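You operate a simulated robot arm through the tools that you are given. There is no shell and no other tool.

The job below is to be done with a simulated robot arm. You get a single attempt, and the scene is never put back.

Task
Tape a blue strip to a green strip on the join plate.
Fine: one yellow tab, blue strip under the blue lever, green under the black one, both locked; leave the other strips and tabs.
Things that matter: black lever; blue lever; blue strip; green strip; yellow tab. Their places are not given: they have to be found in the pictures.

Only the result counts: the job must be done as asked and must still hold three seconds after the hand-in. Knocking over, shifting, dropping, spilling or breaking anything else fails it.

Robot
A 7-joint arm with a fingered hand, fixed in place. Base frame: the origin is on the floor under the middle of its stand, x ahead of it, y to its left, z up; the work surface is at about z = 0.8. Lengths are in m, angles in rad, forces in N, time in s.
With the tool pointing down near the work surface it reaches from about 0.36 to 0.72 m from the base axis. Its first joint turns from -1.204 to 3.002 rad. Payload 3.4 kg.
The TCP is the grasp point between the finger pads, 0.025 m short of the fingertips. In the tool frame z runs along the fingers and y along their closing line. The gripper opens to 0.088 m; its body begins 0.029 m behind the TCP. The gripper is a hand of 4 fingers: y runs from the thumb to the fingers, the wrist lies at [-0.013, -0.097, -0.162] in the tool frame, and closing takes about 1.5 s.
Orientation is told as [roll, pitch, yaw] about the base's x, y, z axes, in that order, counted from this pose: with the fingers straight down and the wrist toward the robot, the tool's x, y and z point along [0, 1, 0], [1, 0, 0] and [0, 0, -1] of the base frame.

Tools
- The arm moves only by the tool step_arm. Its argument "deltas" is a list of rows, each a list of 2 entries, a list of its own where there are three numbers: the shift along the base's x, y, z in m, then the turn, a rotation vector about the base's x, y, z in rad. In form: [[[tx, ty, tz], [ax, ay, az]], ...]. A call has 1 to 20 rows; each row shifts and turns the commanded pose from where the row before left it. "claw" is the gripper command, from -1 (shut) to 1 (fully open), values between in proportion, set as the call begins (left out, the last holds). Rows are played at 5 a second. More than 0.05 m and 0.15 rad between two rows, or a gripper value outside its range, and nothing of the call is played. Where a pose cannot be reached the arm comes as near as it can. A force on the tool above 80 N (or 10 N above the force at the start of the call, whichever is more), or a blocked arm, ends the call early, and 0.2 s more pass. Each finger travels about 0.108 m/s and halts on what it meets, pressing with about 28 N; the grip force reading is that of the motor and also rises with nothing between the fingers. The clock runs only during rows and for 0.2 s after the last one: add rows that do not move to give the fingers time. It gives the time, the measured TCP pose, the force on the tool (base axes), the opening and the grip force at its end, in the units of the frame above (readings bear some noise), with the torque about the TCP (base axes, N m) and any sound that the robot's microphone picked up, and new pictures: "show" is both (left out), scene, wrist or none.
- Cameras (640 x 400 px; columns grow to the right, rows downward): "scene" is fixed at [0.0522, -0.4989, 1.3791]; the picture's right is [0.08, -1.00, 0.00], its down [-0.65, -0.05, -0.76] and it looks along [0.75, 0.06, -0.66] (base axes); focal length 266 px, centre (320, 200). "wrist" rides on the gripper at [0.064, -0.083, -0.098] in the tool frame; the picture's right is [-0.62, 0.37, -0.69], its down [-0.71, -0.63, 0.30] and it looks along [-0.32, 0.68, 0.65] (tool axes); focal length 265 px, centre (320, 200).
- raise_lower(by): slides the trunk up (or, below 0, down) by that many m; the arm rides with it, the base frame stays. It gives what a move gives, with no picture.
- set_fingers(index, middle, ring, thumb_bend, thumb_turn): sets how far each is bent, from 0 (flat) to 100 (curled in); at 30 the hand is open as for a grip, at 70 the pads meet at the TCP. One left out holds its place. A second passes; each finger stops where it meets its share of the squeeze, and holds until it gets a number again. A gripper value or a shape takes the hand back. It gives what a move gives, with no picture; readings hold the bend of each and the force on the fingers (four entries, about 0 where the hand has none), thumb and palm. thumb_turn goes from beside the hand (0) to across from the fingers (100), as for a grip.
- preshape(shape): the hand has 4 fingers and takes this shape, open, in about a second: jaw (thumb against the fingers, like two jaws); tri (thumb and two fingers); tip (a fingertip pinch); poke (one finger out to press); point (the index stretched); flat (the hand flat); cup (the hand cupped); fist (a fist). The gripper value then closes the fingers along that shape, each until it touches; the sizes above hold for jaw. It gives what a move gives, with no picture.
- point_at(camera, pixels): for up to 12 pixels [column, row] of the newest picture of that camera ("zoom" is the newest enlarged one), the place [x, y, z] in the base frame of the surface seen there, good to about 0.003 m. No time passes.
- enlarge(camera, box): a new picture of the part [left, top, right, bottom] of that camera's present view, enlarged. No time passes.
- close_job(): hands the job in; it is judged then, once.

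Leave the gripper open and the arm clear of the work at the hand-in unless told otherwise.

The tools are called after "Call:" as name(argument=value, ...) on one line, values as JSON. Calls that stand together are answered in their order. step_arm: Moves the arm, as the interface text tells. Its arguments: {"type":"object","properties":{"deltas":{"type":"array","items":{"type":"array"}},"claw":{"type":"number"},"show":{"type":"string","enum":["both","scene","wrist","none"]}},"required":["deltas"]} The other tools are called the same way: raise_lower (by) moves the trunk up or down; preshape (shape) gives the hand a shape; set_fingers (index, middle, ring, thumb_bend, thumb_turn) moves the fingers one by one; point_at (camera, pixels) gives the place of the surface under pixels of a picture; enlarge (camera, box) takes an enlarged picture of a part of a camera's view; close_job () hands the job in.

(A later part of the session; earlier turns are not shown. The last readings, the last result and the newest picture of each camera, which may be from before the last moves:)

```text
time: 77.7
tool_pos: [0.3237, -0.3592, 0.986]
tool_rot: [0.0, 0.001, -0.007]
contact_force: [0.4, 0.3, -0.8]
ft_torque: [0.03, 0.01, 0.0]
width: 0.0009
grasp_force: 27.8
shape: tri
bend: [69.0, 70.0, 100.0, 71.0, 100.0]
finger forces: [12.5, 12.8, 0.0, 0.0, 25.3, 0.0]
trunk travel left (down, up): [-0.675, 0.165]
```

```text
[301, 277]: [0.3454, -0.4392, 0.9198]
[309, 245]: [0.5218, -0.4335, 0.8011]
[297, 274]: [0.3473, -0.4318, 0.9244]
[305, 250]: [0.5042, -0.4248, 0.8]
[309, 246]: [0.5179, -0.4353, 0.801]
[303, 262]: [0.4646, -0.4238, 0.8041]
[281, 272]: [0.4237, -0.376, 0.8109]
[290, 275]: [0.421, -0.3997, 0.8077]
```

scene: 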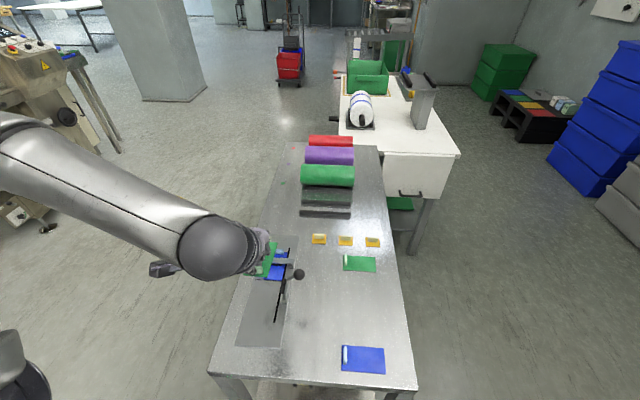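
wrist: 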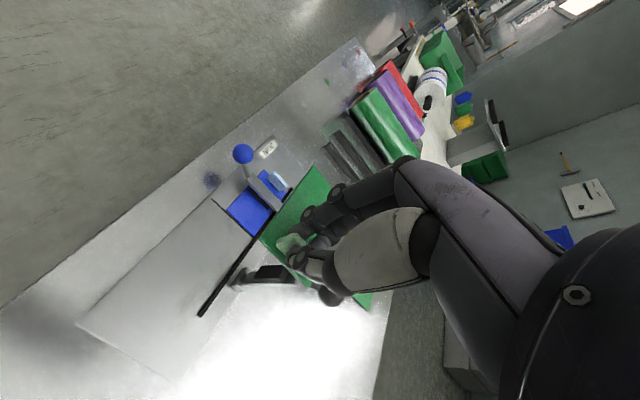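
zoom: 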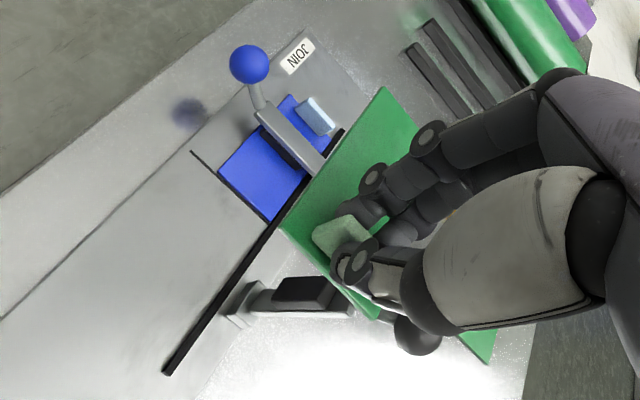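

The strip yaw is about -0.035 rad relative to the fence, so I'll turn +0.035. I'll also shift to x≈0.322 (about 1 mm short of the blue end) and y≈-0.354 (3 mm off the fence), then lower to z≈0.89.

Call:
step_arm(deltas=[[[-0.0017, 0.005, -0.02], [0, 0, 0.035]], [[0, 0, -0.025], [0, 0, 0]], [[0, 0, -0.025], [0, 0, 0]], [[0, 0, -0.025], [0, 0, 0]], [[0, 0, 0], [0, 0, 0]]])

Call:
enlarge(camera="scene", box=[230, 230, 330, 320])

Call:
enlarge(camera="wrist", box=[160, 120, 400, 330])

```text
time: 78.9
tool_pos: [0.3224, -0.3532, 0.891]
tool_rot: [-0.001, 0.001, 0.028]
contact_force: [0.3, -0.3, 0.9]
ft_torque: [0.01, -0.01, -0.01]
width: 0.0005
grasp_force: 28.7
shape: tri
bend: [69.0, 70.0, 100.0, 71.0, 100.0]
finger forces: [12.6, 12.8, 0.1, 0.0, 25.4, 0.0]
trunk travel left (down, up): [-0.675, 0.165]
```

scene: 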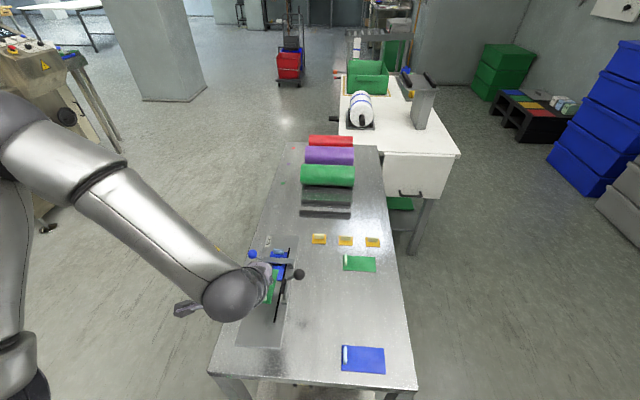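
wrist: 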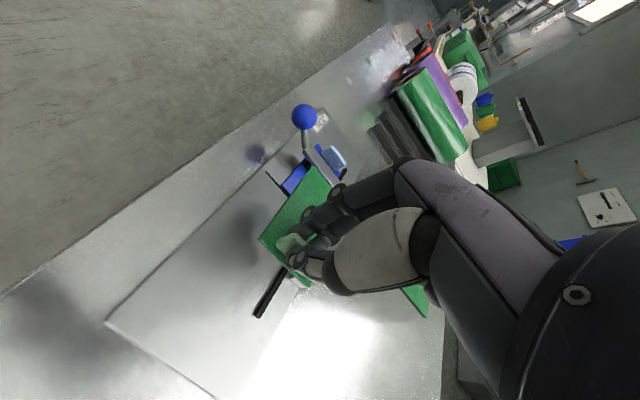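

```text
4.44 times, centred on (280, 275) of scene
```

zoom: 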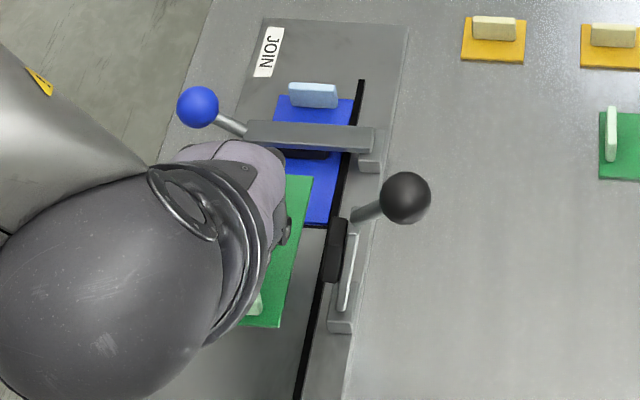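

```text
1.90 times, centred on (280, 225) of wrist
```

zoom: 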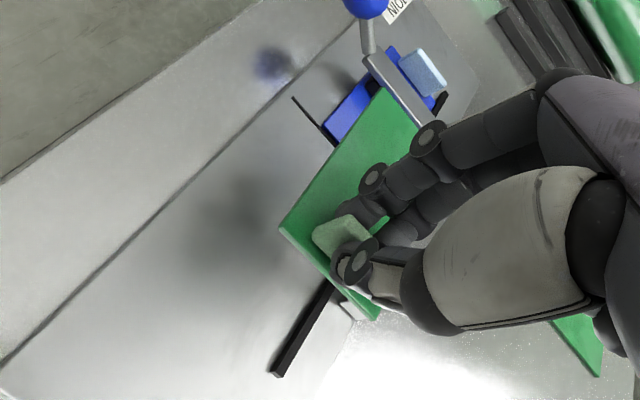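

I'll measure the strip edges again from both cameras.

Call:
point_at(camera="scene", pixels=[[269, 303], [271, 297], [274, 285], [277, 272], [278, 268], [282, 263], [283, 283], [287, 268]])

Call:
point_at(camera="wrist", pixels=[[264, 239], [280, 217], [297, 193], [313, 171], [320, 180], [305, 283], [290, 268], [275, 254]])

```text
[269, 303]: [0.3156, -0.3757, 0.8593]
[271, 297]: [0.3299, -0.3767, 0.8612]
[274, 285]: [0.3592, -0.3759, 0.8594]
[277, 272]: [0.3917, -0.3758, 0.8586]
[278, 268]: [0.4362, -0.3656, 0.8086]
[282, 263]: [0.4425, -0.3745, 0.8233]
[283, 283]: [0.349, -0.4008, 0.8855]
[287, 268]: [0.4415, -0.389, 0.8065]
```

```text
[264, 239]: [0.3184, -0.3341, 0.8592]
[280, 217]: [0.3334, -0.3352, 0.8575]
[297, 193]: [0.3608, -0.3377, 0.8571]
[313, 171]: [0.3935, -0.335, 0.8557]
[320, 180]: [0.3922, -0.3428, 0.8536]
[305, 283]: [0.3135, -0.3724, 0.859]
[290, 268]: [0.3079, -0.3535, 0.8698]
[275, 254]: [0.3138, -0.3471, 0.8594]
```

The edges are parallel to the fence, with the right edge at y≈-0.377. I'll lower to z≈0.848.

Call:
step_arm(deltas=[[[0, 0, -0.015], [0, 0, 0]], [[0, 0, -0.015], [0, 0, 0]], [[0, 0, -0.01], [0, 0, 0]], [[0, 0, -0.003], [0, 0, 0]], [[0, 0, 0], [0, 0, 0]]])

Call:
enlarge(camera="scene", box=[240, 240, 320, 320])

Call:
enlarge(camera="wrist", box=[180, 120, 420, 330])

```text
time: 80.1
tool_pos: [0.3215, -0.353, 0.8486]
tool_rot: [0.0, 0.0, 0.028]
contact_force: [-0.2, -0.2, 0.5]
ft_torque: [-0.05, -0.01, -0.01]
width: 0.0005
grasp_force: 28.1
shape: tri
bend: [69.0, 70.0, 100.0, 71.0, 100.0]
finger forces: [12.5, 12.7, 0.0, 0.1, 25.5, 0.1]
trunk travel left (down, up): [-0.675, 0.165]
```

scene: 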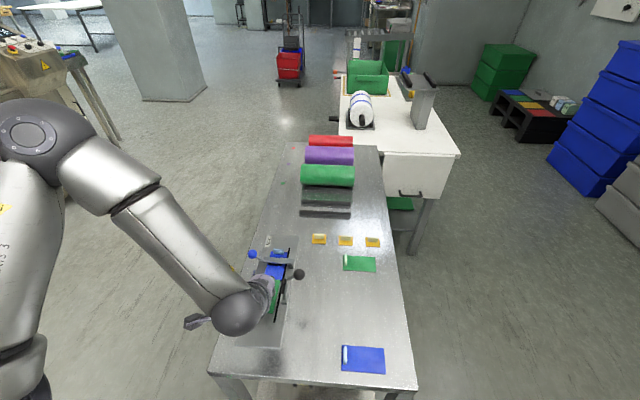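
wrist: 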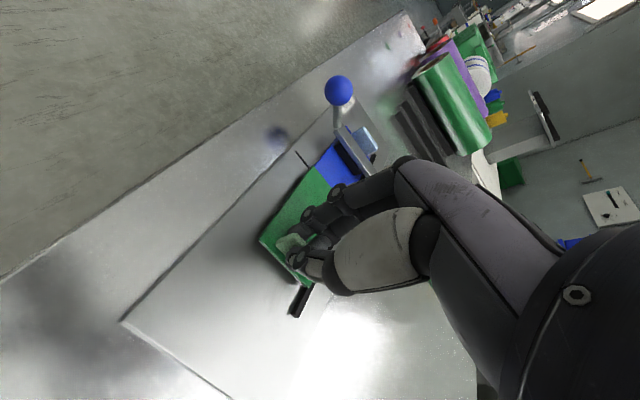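

```text
5.00 times, centred on (280, 280) of scene
```

zoom: 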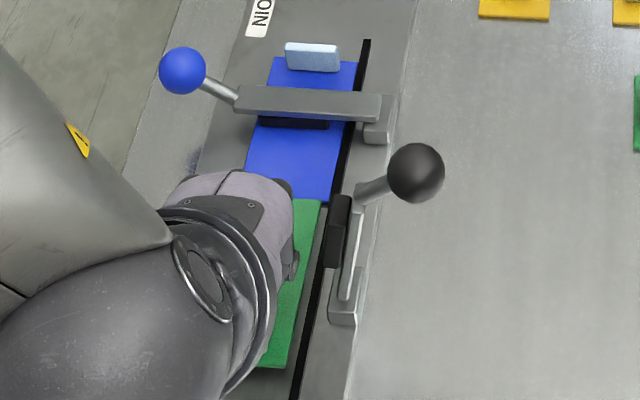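

```text
1.90 times, centred on (300, 225) of wrist
```

zoom: 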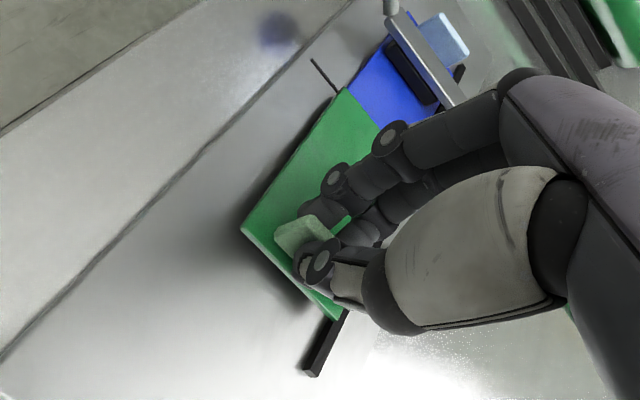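

Call:
enlarge(camera="scene", box=[268, 260, 308, 290])

Call:
step_arm(deltas=[[[0, 0, -0.002], [0, 0, 0]], [[0, 0, -0.001], [0, 0, 0]], [[0, 0, -0.001], [0, 0, 0]], [[0, 0, 0], [0, 0, 0]]], show="none")

Call:
enlarge(camera="scene", box=[268, 260, 308, 290])

Call:
enlarge(camera="wrist", box=[220, 120, 400, 300])

```text
13.33 times, centred on (288, 275) of scene
```

zoom: 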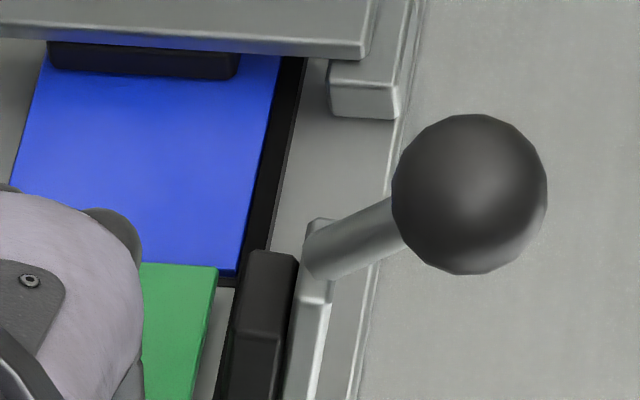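

```text
time: 81.1
tool_pos: [0.3223, -0.3537, 0.8452]
tool_rot: [-0.001, -0.001, 0.026]
contact_force: [-0.3, -0.5, -0.2]
ft_torque: [0.04, 0.01, 0.02]
width: 0.0006
grasp_force: 27.8
shape: tri
bend: [69.0, 70.0, 100.0, 71.0, 100.0]
finger forces: [12.6, 12.9, 0.1, 0.1, 25.5, 0.0]
trunk travel left (down, up): [-0.675, 0.165]
```

```text
13.33 times, centred on (288, 275) of scene
```

zoom: 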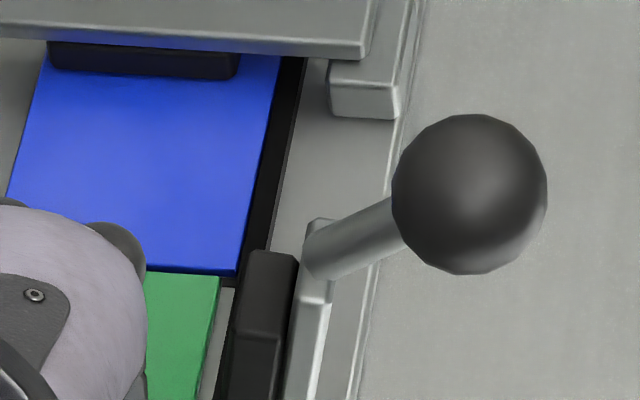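

```text
2.22 times, centred on (310, 210) of wrist
```

zoom: 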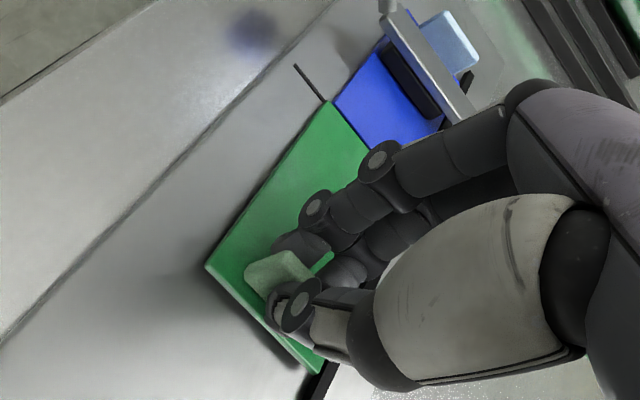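

The green end sits just short of the blue end. I'll keep lowering in 1 mm steps until contact.

Call:
step_arm(deltas=[[[0, 0, -0.001], [0, 0, 0]], [[0, 0, -0.001], [0, 0, 0]], [[0, 0, -0.001], [0, 0, 0]], [[0, 0, 0], [0, 0, 0]]], show="none")

Call:
step_arm(deltas=[[[0, 0, -0.001], [0, 0, 0]], [[0, 0, 0], [0, 0, 0]]], show="none")

Call:
enlarge(camera="scene", box=[268, 260, 308, 290])

Call:
enlarge(camera="wrist", box=[220, 120, 400, 300])

```text
time: 82.1
tool_pos: [0.3225, -0.3522, 0.8399]
tool_rot: [0.001, 0.0, 0.028]
contact_force: [-0.2, 0.1, 0.4]
ft_torque: [-0.02, -0.03, 0.02]
width: 0.0007
grasp_force: 28.1
shape: tri
bend: [69.0, 70.0, 100.0, 71.0, 100.0]
finger forces: [12.7, 12.9, 0.0, 0.0, 25.8, 0.1]
trunk travel left (down, up): [-0.675, 0.165]
```

```text
time: 82.7
tool_pos: [0.322, -0.3517, 0.8396]
tool_rot: [0.001, -0.002, 0.028]
contact_force: [0.2, 0.2, 2.6]
ft_torque: [0.04, -0.04, -0.01]
width: 0.0009
grasp_force: 27.9
shape: tri
bend: [69.0, 70.0, 100.0, 71.0, 100.0]
finger forces: [12.8, 13.0, 0.1, 0.0, 26.1, 0.1]
trunk travel left (down, up): [-0.675, 0.165]
```

```text
13.33 times, centred on (288, 275) of scene
```

zoom: 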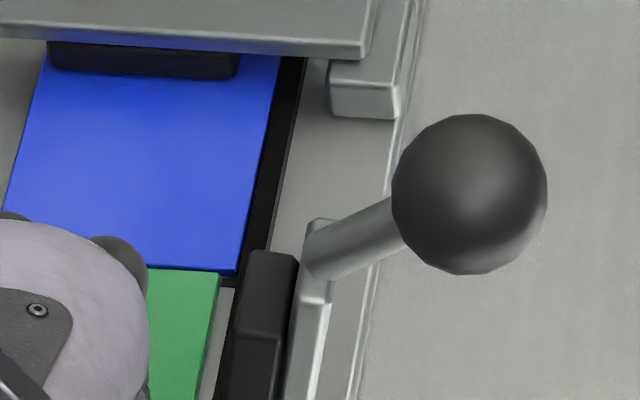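

```text
2.22 times, centred on (310, 210) of wrist
```

zoom: 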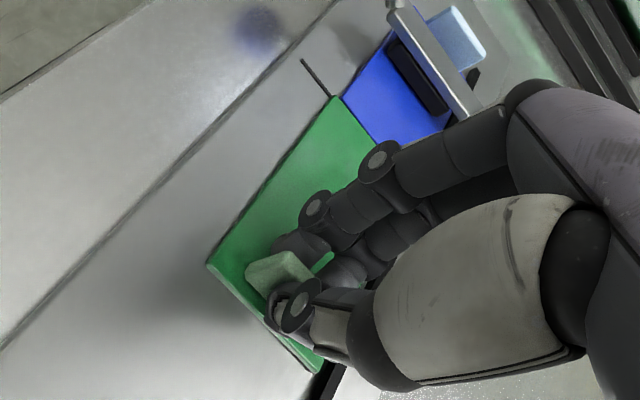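

Call:
enlarge(camera="scene", box=[274, 272, 290, 288])

Call:
enlarge(camera="wrist", box=[340, 140, 420, 200])

Call:
point_at(camera="wrist", pixels=[[367, 170], [374, 166], [380, 175], [386, 171], [372, 178], [378, 185], [320, 240], [340, 210]])

```text
16.00 times, centred on (282, 280) of scene
```

zoom: 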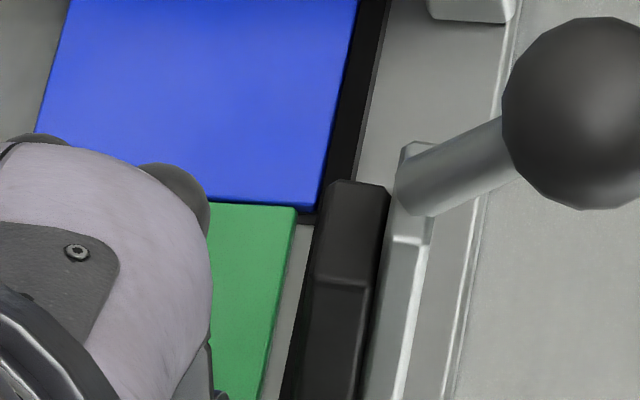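

```text
6.67 times, centred on (380, 170) of wrist
```

zoom: 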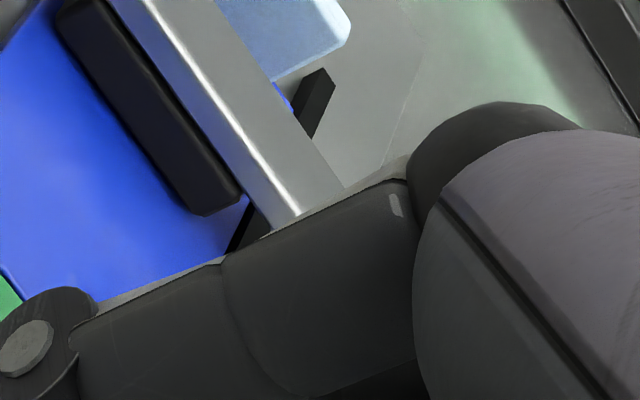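

```text
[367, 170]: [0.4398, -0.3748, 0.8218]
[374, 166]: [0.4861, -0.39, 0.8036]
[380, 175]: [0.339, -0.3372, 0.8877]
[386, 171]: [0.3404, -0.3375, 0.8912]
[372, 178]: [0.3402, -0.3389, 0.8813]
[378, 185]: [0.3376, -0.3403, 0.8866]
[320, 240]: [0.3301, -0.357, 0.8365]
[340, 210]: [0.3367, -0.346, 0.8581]
```

Contact is 2.6 N. The green end is about 1 mm from the blue end and about 3 mm from the fence. I'll slide toward the fence in 1 mm steps, watching the side force.

Call:
step_arm(deltas=[[[0, -0.001, 0.0005], [0, 0, 0]], [[0, -0.001, 0], [0, 0, 0]], [[0, 0, 0], [0, 0, 0]]], show="none")

Call:
step_arm(deltas=[[[0, -0.001, 0], [0, 0, 0]], [[0, 0, 0], [0, 0, 0]]], show="none")

Call:
enlarge(camera="scene", box=[260, 262, 300, 312])

Call:
enlarge(camera="wrist", box=[220, 120, 400, 300])

```text
time: 83.5
tool_pos: [0.3228, -0.3545, 0.8404]
tool_rot: [-0.001, -0.002, 0.027]
contact_force: [-0.6, 0.2, 1.0]
ft_torque: [0.0, -0.04, 0.03]
width: 0.0009
grasp_force: 27.9
shape: tri
bend: [69.0, 70.0, 100.0, 71.0, 100.0]
finger forces: [12.5, 13.2, 0.0, 0.0, 26.2, 0.0]
trunk travel left (down, up): [-0.675, 0.165]
```

```text
time: 84.1
tool_pos: [0.3212, -0.3551, 0.8399]
tool_rot: [-0.001, -0.002, 0.028]
contact_force: [0.0, 0.9, 1.0]
ft_torque: [-0.02, 0.0, -0.01]
width: 0.0007
grasp_force: 28.1
shape: tri
bend: [69.0, 70.0, 100.0, 71.0, 100.0]
finger forces: [12.5, 13.1, 0.0, 0.2, 26.3, 0.0]
trunk travel left (down, up): [-0.675, 0.165]
```

```text
8.00 times, centred on (280, 287) of scene
```

zoom: 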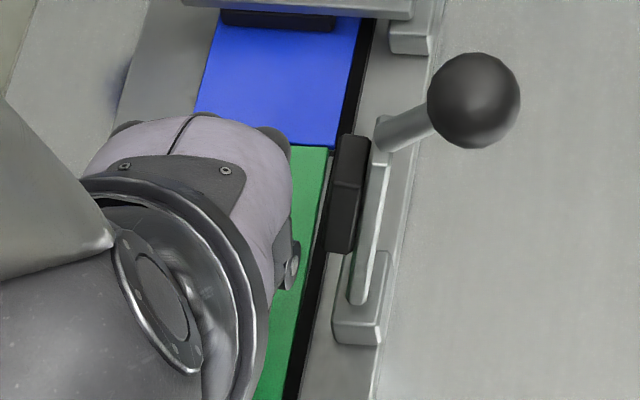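

```text
2.22 times, centred on (310, 210) of wrist
```

zoom: 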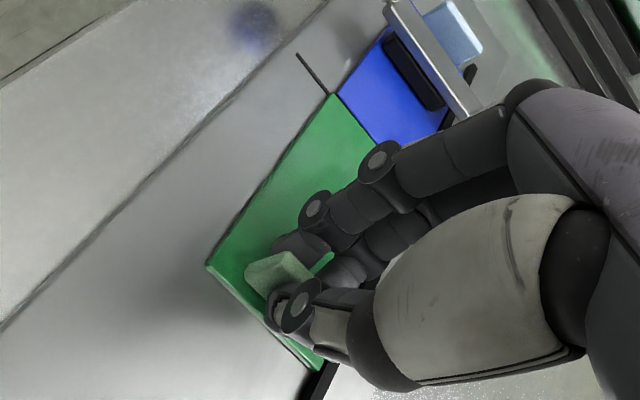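

Call:
enlarge(camera="scene", box=[264, 275, 294, 315])

Call:
point_at(camera="scene", pixels=[[294, 310], [298, 295]])

```text
10.00 times, centred on (279, 295) of scene
```

zoom: 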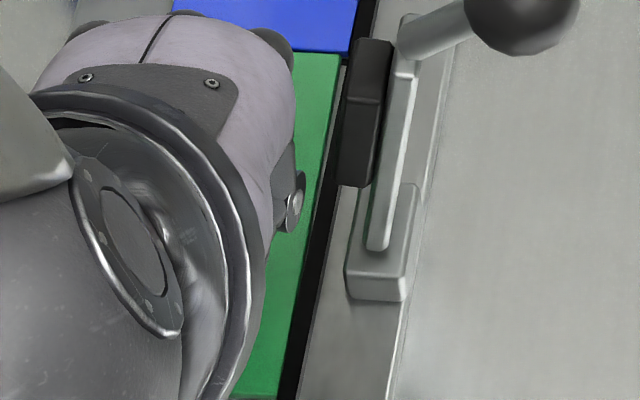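

```text
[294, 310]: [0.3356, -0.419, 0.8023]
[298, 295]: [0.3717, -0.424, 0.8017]
```

The green right edge runs along the fence. Now I'll slide +x in 0.5 mm steps until the green end gently meets the blue end.

Call:
step_arm(deltas=[[[0.0005, 0, 0], [0, 0, 0]], [[0.0005, 0, 0], [0, 0, 0]], [[0, 0, 0], [0, 0, 0]]], show="none")

Call:
step_arm(deltas=[[[0.0005, 0, 0], [0, 0, 0]], [[0, 0, 0], [0, 0, 0]]], show="none")

Call:
enlarge(camera="scene", box=[274, 268, 294, 288])

Call:
enlarge(camera="wrist", box=[300, 120, 400, 220])

```text
time: 84.9
tool_pos: [0.3227, -0.3569, 0.8401]
tool_rot: [-0.001, 0.0, 0.029]
contact_force: [-1.6, 0.4, 1.1]
ft_torque: [-0.01, -0.03, -0.02]
width: 0.0006
grasp_force: 28.0
shape: tri
bend: [69.0, 70.0, 100.0, 71.0, 100.0]
finger forces: [12.4, 12.8, 0.1, 0.0, 26.6, 0.0]
trunk travel left (down, up): [-0.675, 0.165]
```

```text
time: 85.5
tool_pos: [0.3229, -0.3557, 0.8408]
tool_rot: [-0.001, 0.0, 0.03]
contact_force: [-3.6, 1.0, 0.9]
ft_torque: [0.01, 0.03, 0.04]
width: 0.001
grasp_force: 28.1
shape: tri
bend: [69.0, 70.0, 100.0, 71.0, 100.0]
finger forces: [12.3, 12.4, 0.0, 0.1, 27.5, 0.0]
trunk travel left (down, up): [-0.675, 0.165]
```

```text
16.00 times, centred on (284, 278) of scene
```

zoom: 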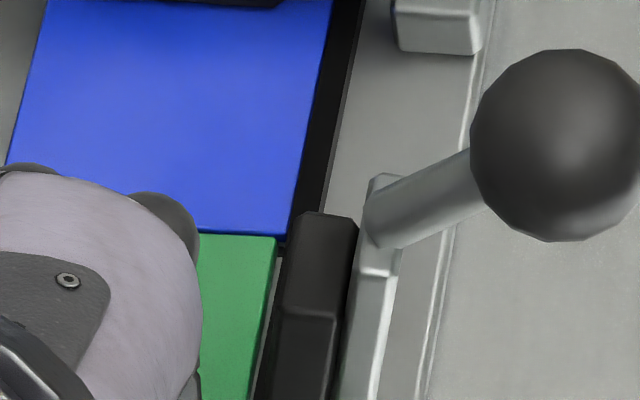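

```text
4.00 times, centred on (350, 170) of wrist
```

zoom: 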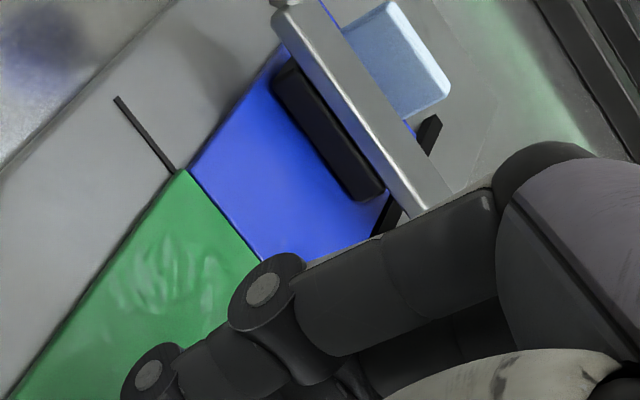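

The green end touches the blue end (-3.6 N in x). The seam end of the green is still about 2 mm from the fence, so I'll back off slightly and turn -0.025 rad.

Call:
step_arm(deltas=[[[-0.0006, 0, 0], [0, 0, -0.0125]], [[0, 0, 0], [0, 0, -0.0125]], [[0, 0, 0], [0, 0, 0]]], show="none")

Call:
enlarge(camera="scene", box=[264, 272, 294, 312])

Call:
enlarge(camera="scene", box=[274, 268, 294, 288])

Call:
enlarge(camera="wrist", box=[240, 120, 380, 260])

```text
time: 86.3
tool_pos: [0.3227, -0.3555, 0.8398]
tool_rot: [0.0, -0.001, 0.002]
contact_force: [-1.0, 0.7, 1.3]
ft_torque: [0.02, -0.01, 0.05]
width: 0.0009
grasp_force: 28.1
shape: tri
bend: [69.0, 70.0, 100.0, 71.0, 100.0]
finger forces: [12.2, 13.3, 0.1, 0.0, 27.1, 0.1]
trunk travel left (down, up): [-0.675, 0.165]
```

```text
10.00 times, centred on (279, 292) of scene
```

zoom: 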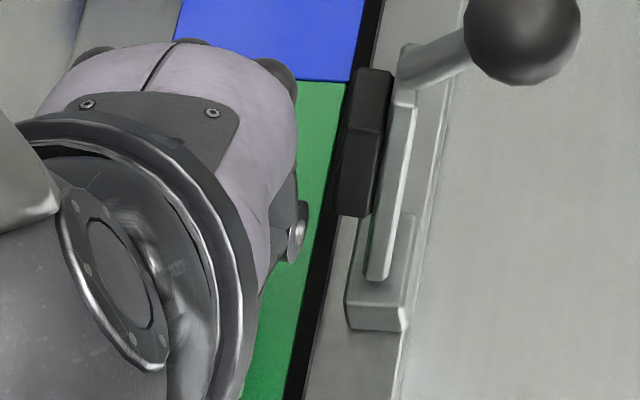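

```text
16.00 times, centred on (284, 278) of scene
```

zoom: 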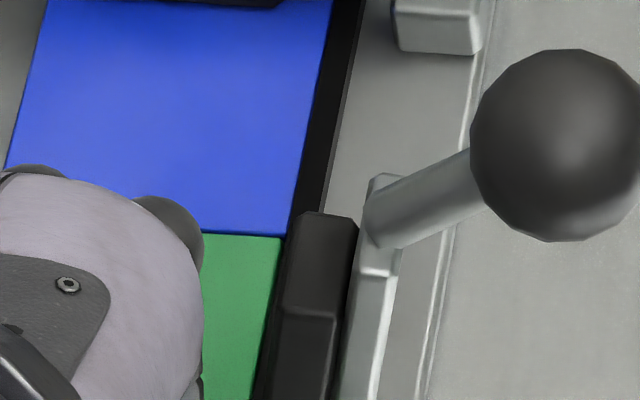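

```text
2.86 times, centred on (310, 190) of wrist
```

zoom: 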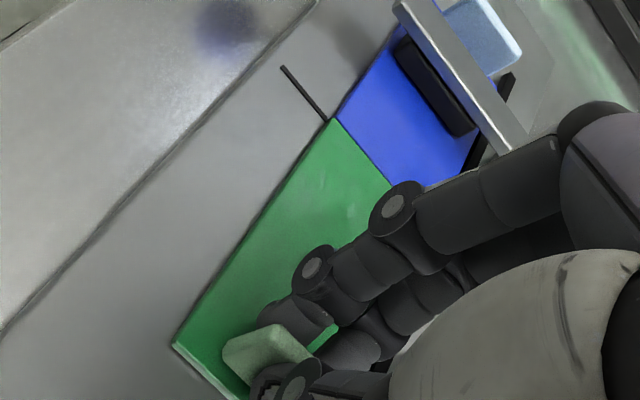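

Now the green is flush with the fence and butts against the blue end, with forces near 1 N. I'll release gently.

Call:
step_arm(deltas=[[[-0.0002, 0.0002, -0.0003], [0, 0, 0]], [[0, 0, 0], [0, 0, 0]], [[0, 0, 0], [0, 0, 0]], [[0, 0, 0], [0, 0, 0]]], claw=-0.7, show="none")

Call:
enlarge(camera="scene", box=[264, 272, 294, 312])

Call:
enlarge(camera="wrist", box=[240, 120, 380, 260])

```text
time: 87.3
tool_pos: [0.3218, -0.3564, 0.8397]
tool_rot: [0.0, 0.001, 0.001]
contact_force: [0.0, 0.2, -0.3]
ft_torque: [0.0, 0.02, 0.03]
width: 0.013
grasp_force: 0.0
shape: tri
bend: [73.0, 61.0, 99.0, 74.0, 100.0]
finger forces: [0.1, 0.0, 0.0, 0.0, 0.0, 0.1]
trunk travel left (down, up): [-0.675, 0.165]
```

```text
10.00 times, centred on (279, 292) of scene
```

zoom: 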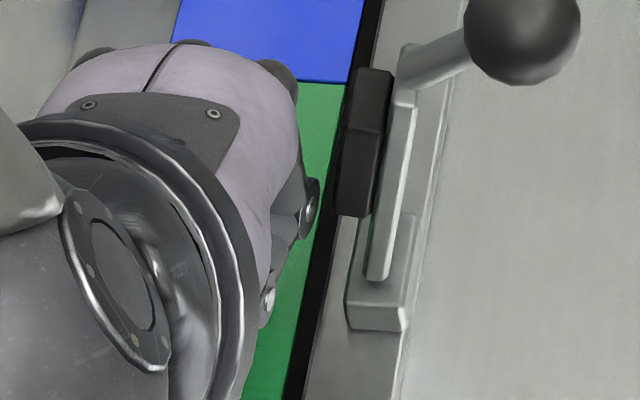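

```text
2.86 times, centred on (310, 190) of wrist
```

zoom: 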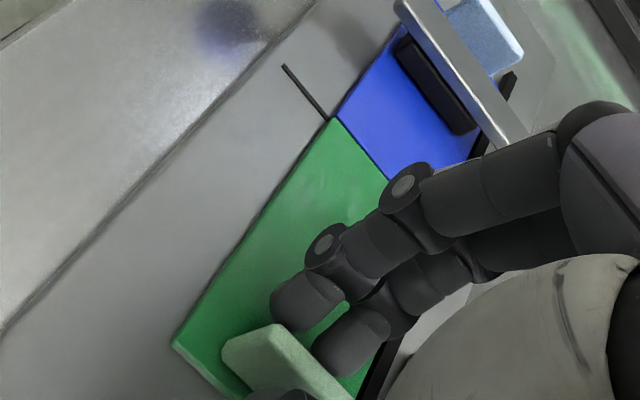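

The green strip stayed in place. I'll open a bit more, shift 3 mm away from the lever, and rise straight up.

Call:
step_arm(deltas=[[[0, 0, 0], [0, 0, 0]], [[0, 0, 0], [0, 0, 0]], [[0, 0, 0], [0, 0, 0]], [[0, 0.003, 0.004], [0, 0, 0]], [[0, 0, 0.015], [0, 0, 0]], [[0, 0, 0.03], [0, 0, 0]], [[0, 0, 0.04], [0, 0, 0]], [[0, 0, 0.04], [0, 0, 0]], [[0, 0, 0.02], [0, 0, 0]], [[0, 0, 0], [0, 0, 0]]], claw=-0.2)

Call:
enlarge(camera="wrist", box=[160, 120, 380, 330])

Call:
enlarge(camera="scene", box=[240, 235, 320, 315])

```text
time: 89.5
tool_pos: [0.3214, -0.3538, 0.9894]
tool_rot: [0.0, -0.001, 0.001]
contact_force: [-0.1, -0.3, -0.1]
ft_torque: [-0.02, 0.0, 0.02]
width: 0.0348
grasp_force: 0.0
shape: tri
bend: [74.0, 49.0, 99.0, 73.0, 100.0]
finger forces: [0.0, 0.0, 0.0, 0.0, 0.1, 0.1]
trunk travel left (down, up): [-0.675, 0.165]
```

scene: 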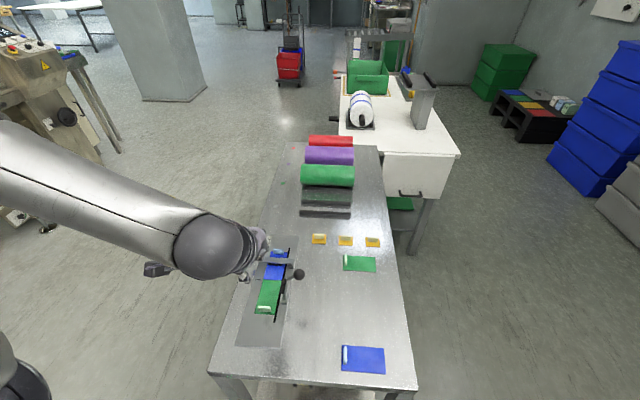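
wrist: 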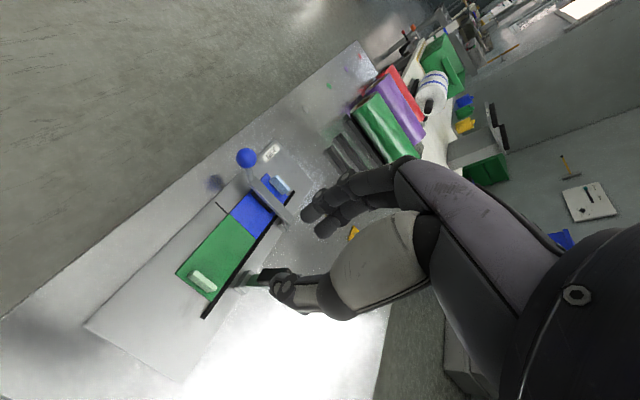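

```text
1.90 times, centred on (270, 225) of wrist
```

zoom: 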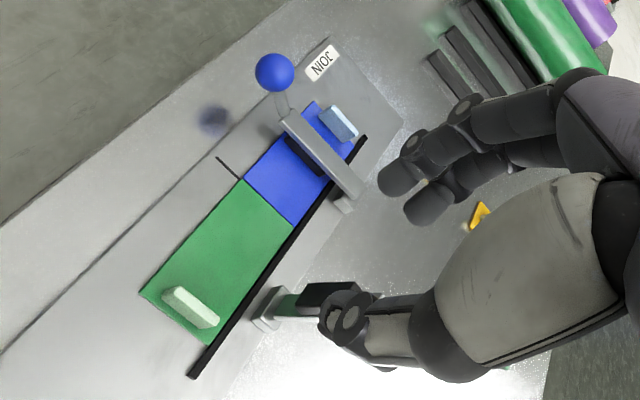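

```text
5.00 times, centred on (280, 275) of scene
```

zoom: 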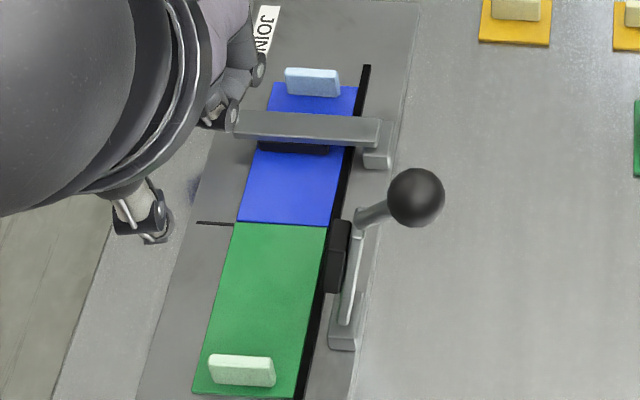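

Both strips lie end to end along the fence. Now I'll close the black lever the same way: move to the -y side of the black knob at (0.352, -0.435) with the hand closed.

Call:
step_arm(deltas=[[[0.007, -0.03, 0.002], [0, 0, 0]], [[0.007, -0.035, 0], [0, 0, 0]], [[0.008, -0.035, 0], [0, 0, 0]], [[0.008, -0.037, 0], [0, 0, 0]], [[0, 0, -0.03], [0, 0, 0]], [[0, 0, -0.03], [0, 0, 0]], [[0, 0, -0.006], [0, 0, 0]], [[0, 0, 0], [0, 0, 0]]], claw=-1)

Call:
enlarge(camera="scene", box=[240, 220, 350, 310])

```text
time: 91.3
tool_pos: [0.3533, -0.4917, 0.9239]
tool_rot: [0.001, -0.001, 0.0]
contact_force: [-0.4, 0.2, 0.5]
ft_torque: [0.01, 0.0, 0.02]
width: 0.0
grasp_force: 28.3
shape: tri
bend: [70.0, 70.0, 100.0, 35.0, 100.0]
finger forces: [0.0, 0.1, 0.1, 0.0, 0.0, 0.0]
trunk travel left (down, up): [-0.675, 0.165]
```

scene: 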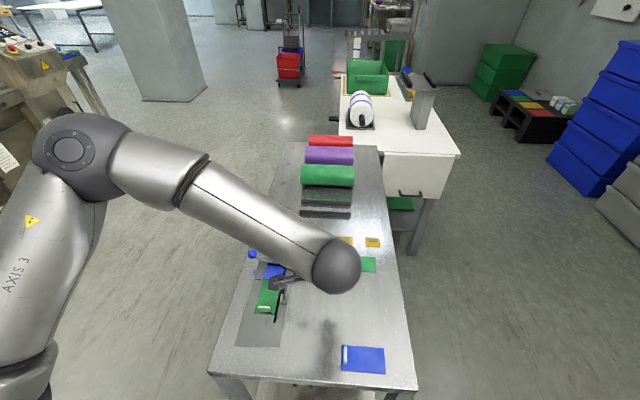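
wrist: 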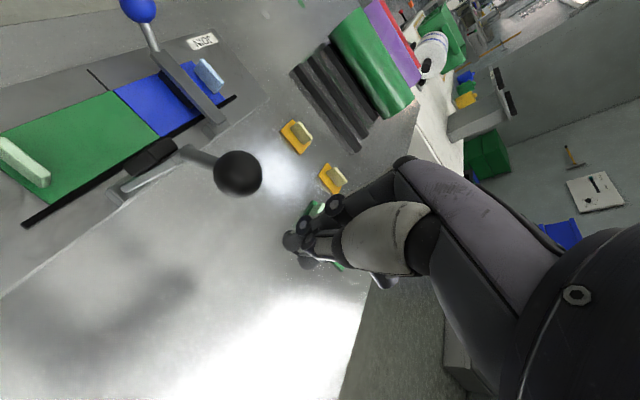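

```text
4.44 times, centred on (295, 265) of scene
```

zoom: 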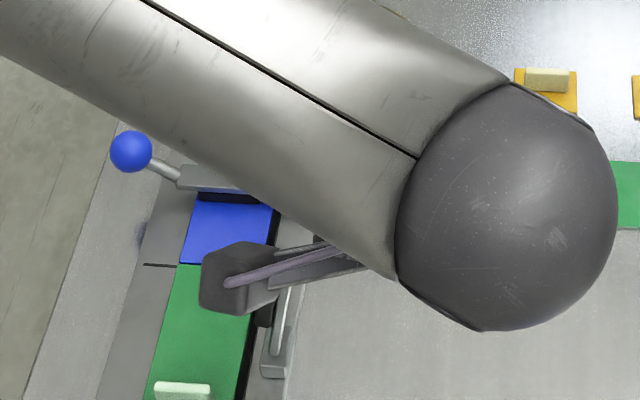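

The fingertips are beside the black knob, as the wrist view shows. I'll push toward +y in steps.

Call:
step_arm(deltas=[[[0, 0.01, 0], [0, 0, 0]], [[0, 0.01, 0], [0, 0, 0]], [[0, 0.01, 0], [0, 0, 0]], [[0, 0.01, 0], [0, 0, 0]], [[0, 0.01, 0], [0, 0, 0]], [[0, 0.01, 0], [0, 0, 0]]], show="wrist")

```text
time: 92.7
tool_pos: [0.3526, -0.4291, 0.9248]
tool_rot: [-0.001, 0.0, 0.004]
contact_force: [0.2, 0.0, 0.2]
ft_torque: [0.02, -0.05, 0.0]
width: 0.0001
grasp_force: 27.7
shape: tri
bend: [70.0, 70.0, 100.0, 35.0, 100.0]
finger forces: [0.0, 0.0, 0.0, 0.1, 0.0, 0.1]
trunk travel left (down, up): [-0.675, 0.165]
```

wrist: 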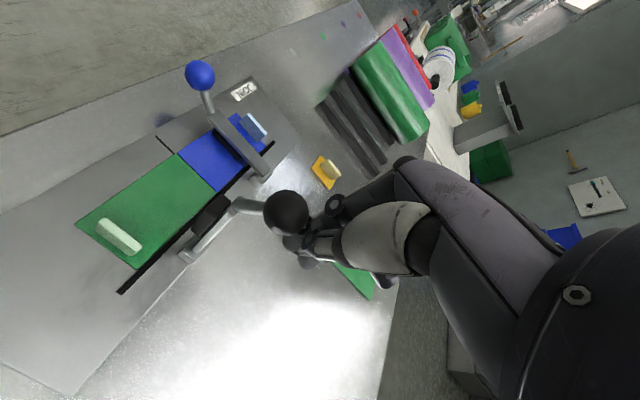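

The lever is turning. I'll continue toward +y, lowering toward the end.

Call:
step_arm(deltas=[[[0, 0.01, 0], [0, 0, 0]], [[0, 0.01, 0], [0, 0, 0]], [[0, 0.01, -0.003], [0, 0, 0]], [[0, 0.01, -0.005], [0, 0, 0]], [[0, 0.01, -0.007], [0, 0, 0]], [[0, 0.01, -0.006], [0, 0, 0]]])

Call:
enlarge(camera="wrist", box=[60, 100, 360, 340])

```text
time: 94.1
tool_pos: [0.3523, -0.3687, 0.9039]
tool_rot: [0.0, 0.0, 0.004]
contact_force: [0.7, 0.2, -0.2]
ft_torque: [0.01, 0.0, -0.01]
width: 0.0001
grasp_force: 28.5
shape: tri
bend: [70.0, 70.0, 100.0, 35.0, 100.0]
finger forces: [0.0, 0.0, 0.0, 0.0, 0.1, 0.0]
trunk travel left (down, up): [-0.675, 0.165]
```

scene: 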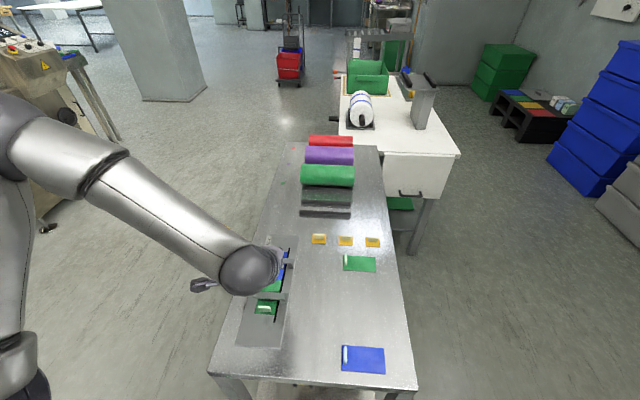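
wrist: 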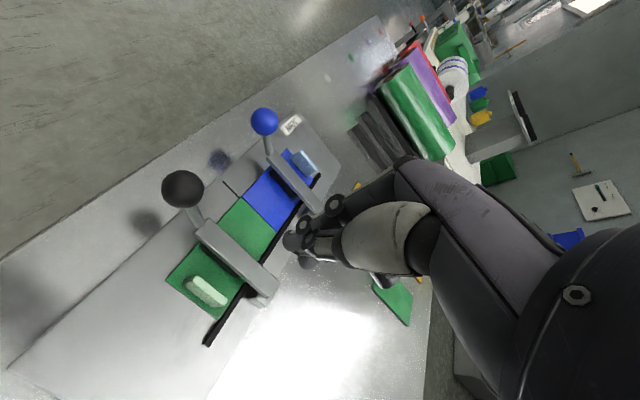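

```text
1.67 times, centred on (210, 220) of wrist
```

zoom: 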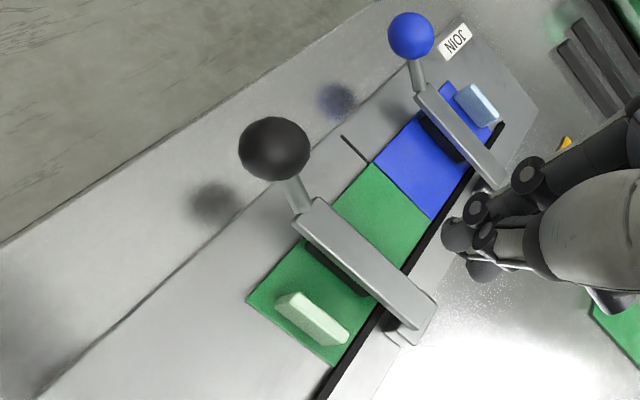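

The black lever has folded onto the green strip. I'll press its knob down the same way, first moving above it.

Call:
step_arm(deltas=[[[0, 0.01, 0.02], [0, 0, -0.004]], [[0, 0.03, 0.01], [0, 0, 0]], [[0.001, 0.025, 0], [0, 0, 0]], [[0, 0, -0.02], [0, 0, 0]], [[0, 0, -0.015], [0, 0, 0]], [[0, 0, -0.012], [0, 0, 0]], [[0, 0, -0.004], [0, 0, 0]], [[0, 0, 0], [0, 0, 0]]], show="wrist")

Call:
point_at(camera="wrist", pixels=[[262, 258], [268, 250], [285, 240], [300, 250]])

Call:
enlarge(camera="wrist", box=[180, 160, 380, 340])

```text
time: 95.9
tool_pos: [0.3547, -0.3055, 0.8827]
tool_rot: [-0.001, 0.0, -0.001]
contact_force: [0.6, 0.0, 0.4]
ft_torque: [-0.02, -0.04, 0.0]
width: 0.0001
grasp_force: 28.2
shape: tri
bend: [70.0, 70.0, 100.0, 36.0, 100.0]
finger forces: [0.0, 0.0, 0.0, 0.0, 0.0, 0.0]
trunk travel left (down, up): [-0.675, 0.165]
```

wrist: 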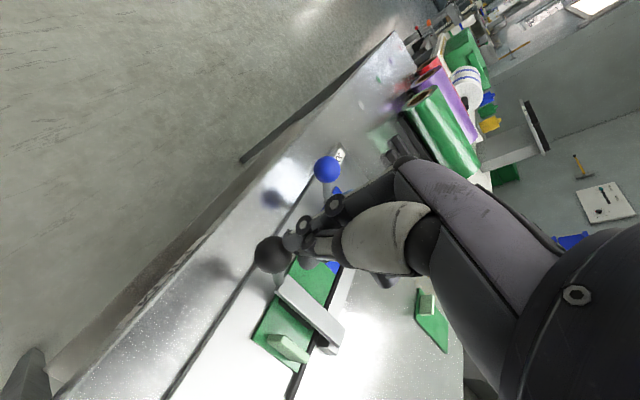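

```text
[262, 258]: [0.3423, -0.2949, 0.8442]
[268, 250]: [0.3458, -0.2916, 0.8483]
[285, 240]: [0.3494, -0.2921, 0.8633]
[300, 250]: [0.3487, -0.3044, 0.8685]
```

```text
2.22 times, centred on (280, 250) of wrist
```

zoom: 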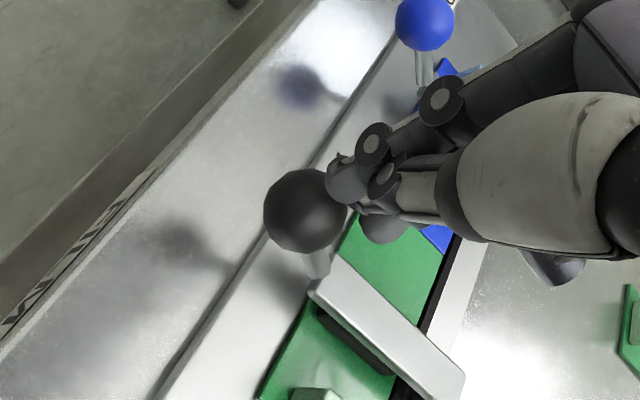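

Call:
step_arm(deltas=[[[0, 0, -0.002], [0, 0, 0]], [[0, 0, -0.002], [0, 0, 0]], [[0, 0, -0.002], [0, 0, 0]], [[0, 0, 0], [0, 0, 0]]], show="none")

Call:
step_arm(deltas=[[[0, 0, -0.002], [0, 0, 0]], [[0, 0, 0], [0, 0, 0]]], show="none")

```text
time: 96.9
tool_pos: [0.3533, -0.3051, 0.879]
tool_rot: [-0.002, -0.003, 0.0]
contact_force: [-0.5, -0.8, 13.9]
ft_torque: [0.0, -0.01, 0.0]
width: 0.0001
grasp_force: 27.1
shape: tri
bend: [70.0, 70.0, 100.0, 36.0, 100.0]
finger forces: [0.0, 0.0, 0.0, 0.1, 46.9, 0.0]
trunk travel left (down, up): [-0.675, 0.165]
```

```text
time: 97.5
tool_pos: [0.3518, -0.3046, 0.8777]
tool_rot: [-0.004, -0.008, -0.002]
contact_force: [-2.7, -2.5, 30.1]
ft_torque: [0.03, 0.03, 0.01]
width: 0.0
grasp_force: 27.9
shape: tri
bend: [70.0, 70.0, 100.0, 37.0, 100.0]
finger forces: [0.0, 0.1, 0.0, 0.0, 62.3, 0.0]
trunk travel left (down, up): [-0.675, 0.165]
```

At 30 N the black knob doesn't go lower, so it is fully down. I'll lift off and check both strips and levers.

Call:
step_arm(deltas=[[[0, 0, 0.01], [0.004, 0.008, 0]], [[0, 0, 0.03], [0, 0, 0]], [[0, 0, 0.04], [0, 0, 0]], [[0, 0.0, 0.04], [0, 0, 0]], [[0, 0.02, 0.02], [0, 0, 0]], [[0, 0, 0], [0, 0, 0]]])

Call:
enlarge(camera="wrist", box=[120, 190, 340, 400])

Call:
enlarge(camera="scene", box=[235, 235, 315, 325])

```text
time: 98.9
tool_pos: [0.3541, -0.2848, 1.013]
tool_rot: [0.009, 0.008, 0.0]
contact_force: [0.2, -0.7, 0.3]
ft_torque: [-0.01, 0.03, 0.0]
width: 0.0001
grasp_force: 27.9
shape: tri
bend: [70.0, 70.0, 100.0, 37.0, 100.0]
finger forces: [0.0, 0.0, 0.0, 0.1, 0.0, 0.0]
trunk travel left (down, up): [-0.675, 0.165]
```

scene: 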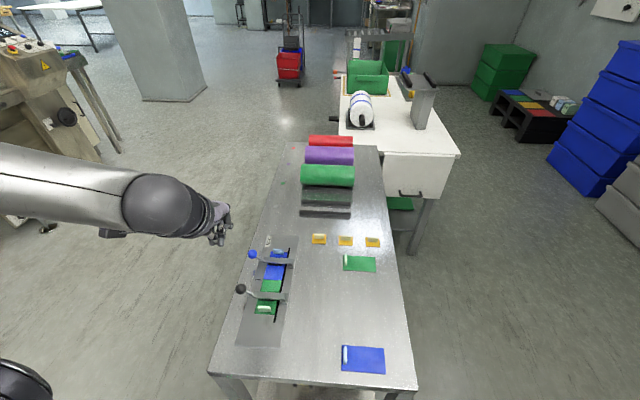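
wrist: 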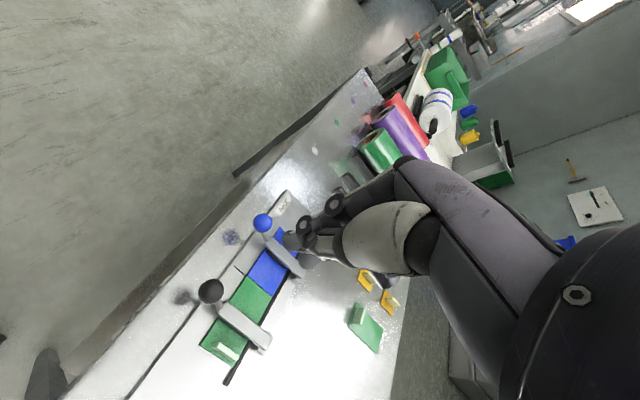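

```text
1.90 times, centred on (230, 295) of wrist
```

zoom: 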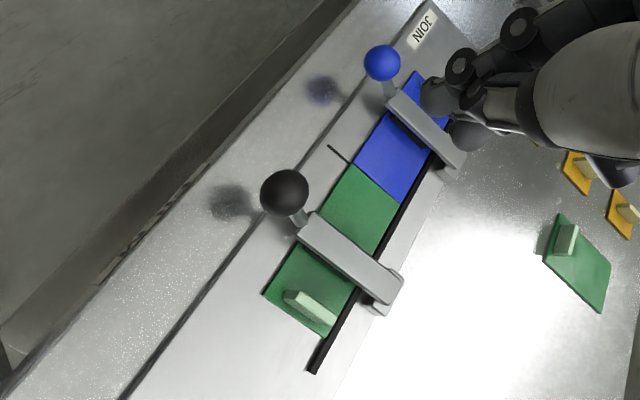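

```text
4.44 times, centred on (275, 280) of scene
```

zoom: 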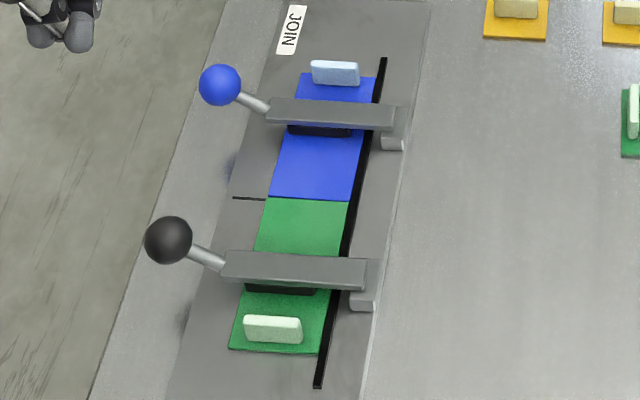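

Both levers are down and the strips butt at the seam under them. Next is the yellow tab nearest the plate, at about (0.546, -0.459), whose ridge runs along y. I'll measure it, the seam and the nearby black rails precisely.

Call:
point_at(camera="zoom", pixels=[[270, 197], [349, 202], [308, 199], [300, 130], [280, 250], [370, 130], [300, 180], [290, 220], [360, 190], [345, 215]])

Call:
enlarge(camera="scene", box=[290, 200, 360, 250])

```text
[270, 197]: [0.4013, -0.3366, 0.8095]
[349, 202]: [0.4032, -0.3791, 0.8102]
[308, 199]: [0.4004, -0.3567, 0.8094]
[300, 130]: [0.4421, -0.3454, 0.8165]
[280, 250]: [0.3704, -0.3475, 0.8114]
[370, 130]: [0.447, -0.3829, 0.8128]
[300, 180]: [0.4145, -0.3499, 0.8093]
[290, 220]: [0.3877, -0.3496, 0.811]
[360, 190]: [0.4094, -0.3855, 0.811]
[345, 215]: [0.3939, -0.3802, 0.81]
```

```text
8.00 times, centred on (325, 225) of scene
```

zoom: 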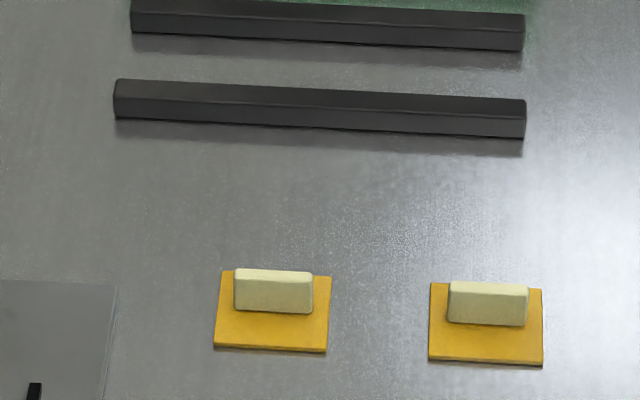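

Call:
point_at(camera="zoom", pixels=[[222, 274], [329, 280], [217, 345], [325, 348], [237, 272], [310, 276], [273, 272], [273, 290], [115, 110], [320, 115], [520, 130], [320, 95]])

```text
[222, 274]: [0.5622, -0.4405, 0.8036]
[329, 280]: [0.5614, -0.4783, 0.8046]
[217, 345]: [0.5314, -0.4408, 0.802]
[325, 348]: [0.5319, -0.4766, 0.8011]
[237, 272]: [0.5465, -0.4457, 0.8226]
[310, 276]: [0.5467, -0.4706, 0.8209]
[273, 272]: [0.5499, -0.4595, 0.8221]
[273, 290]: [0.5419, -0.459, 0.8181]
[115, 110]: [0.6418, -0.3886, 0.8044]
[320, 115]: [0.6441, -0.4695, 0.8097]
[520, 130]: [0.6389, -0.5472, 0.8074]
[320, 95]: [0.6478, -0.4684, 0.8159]
```

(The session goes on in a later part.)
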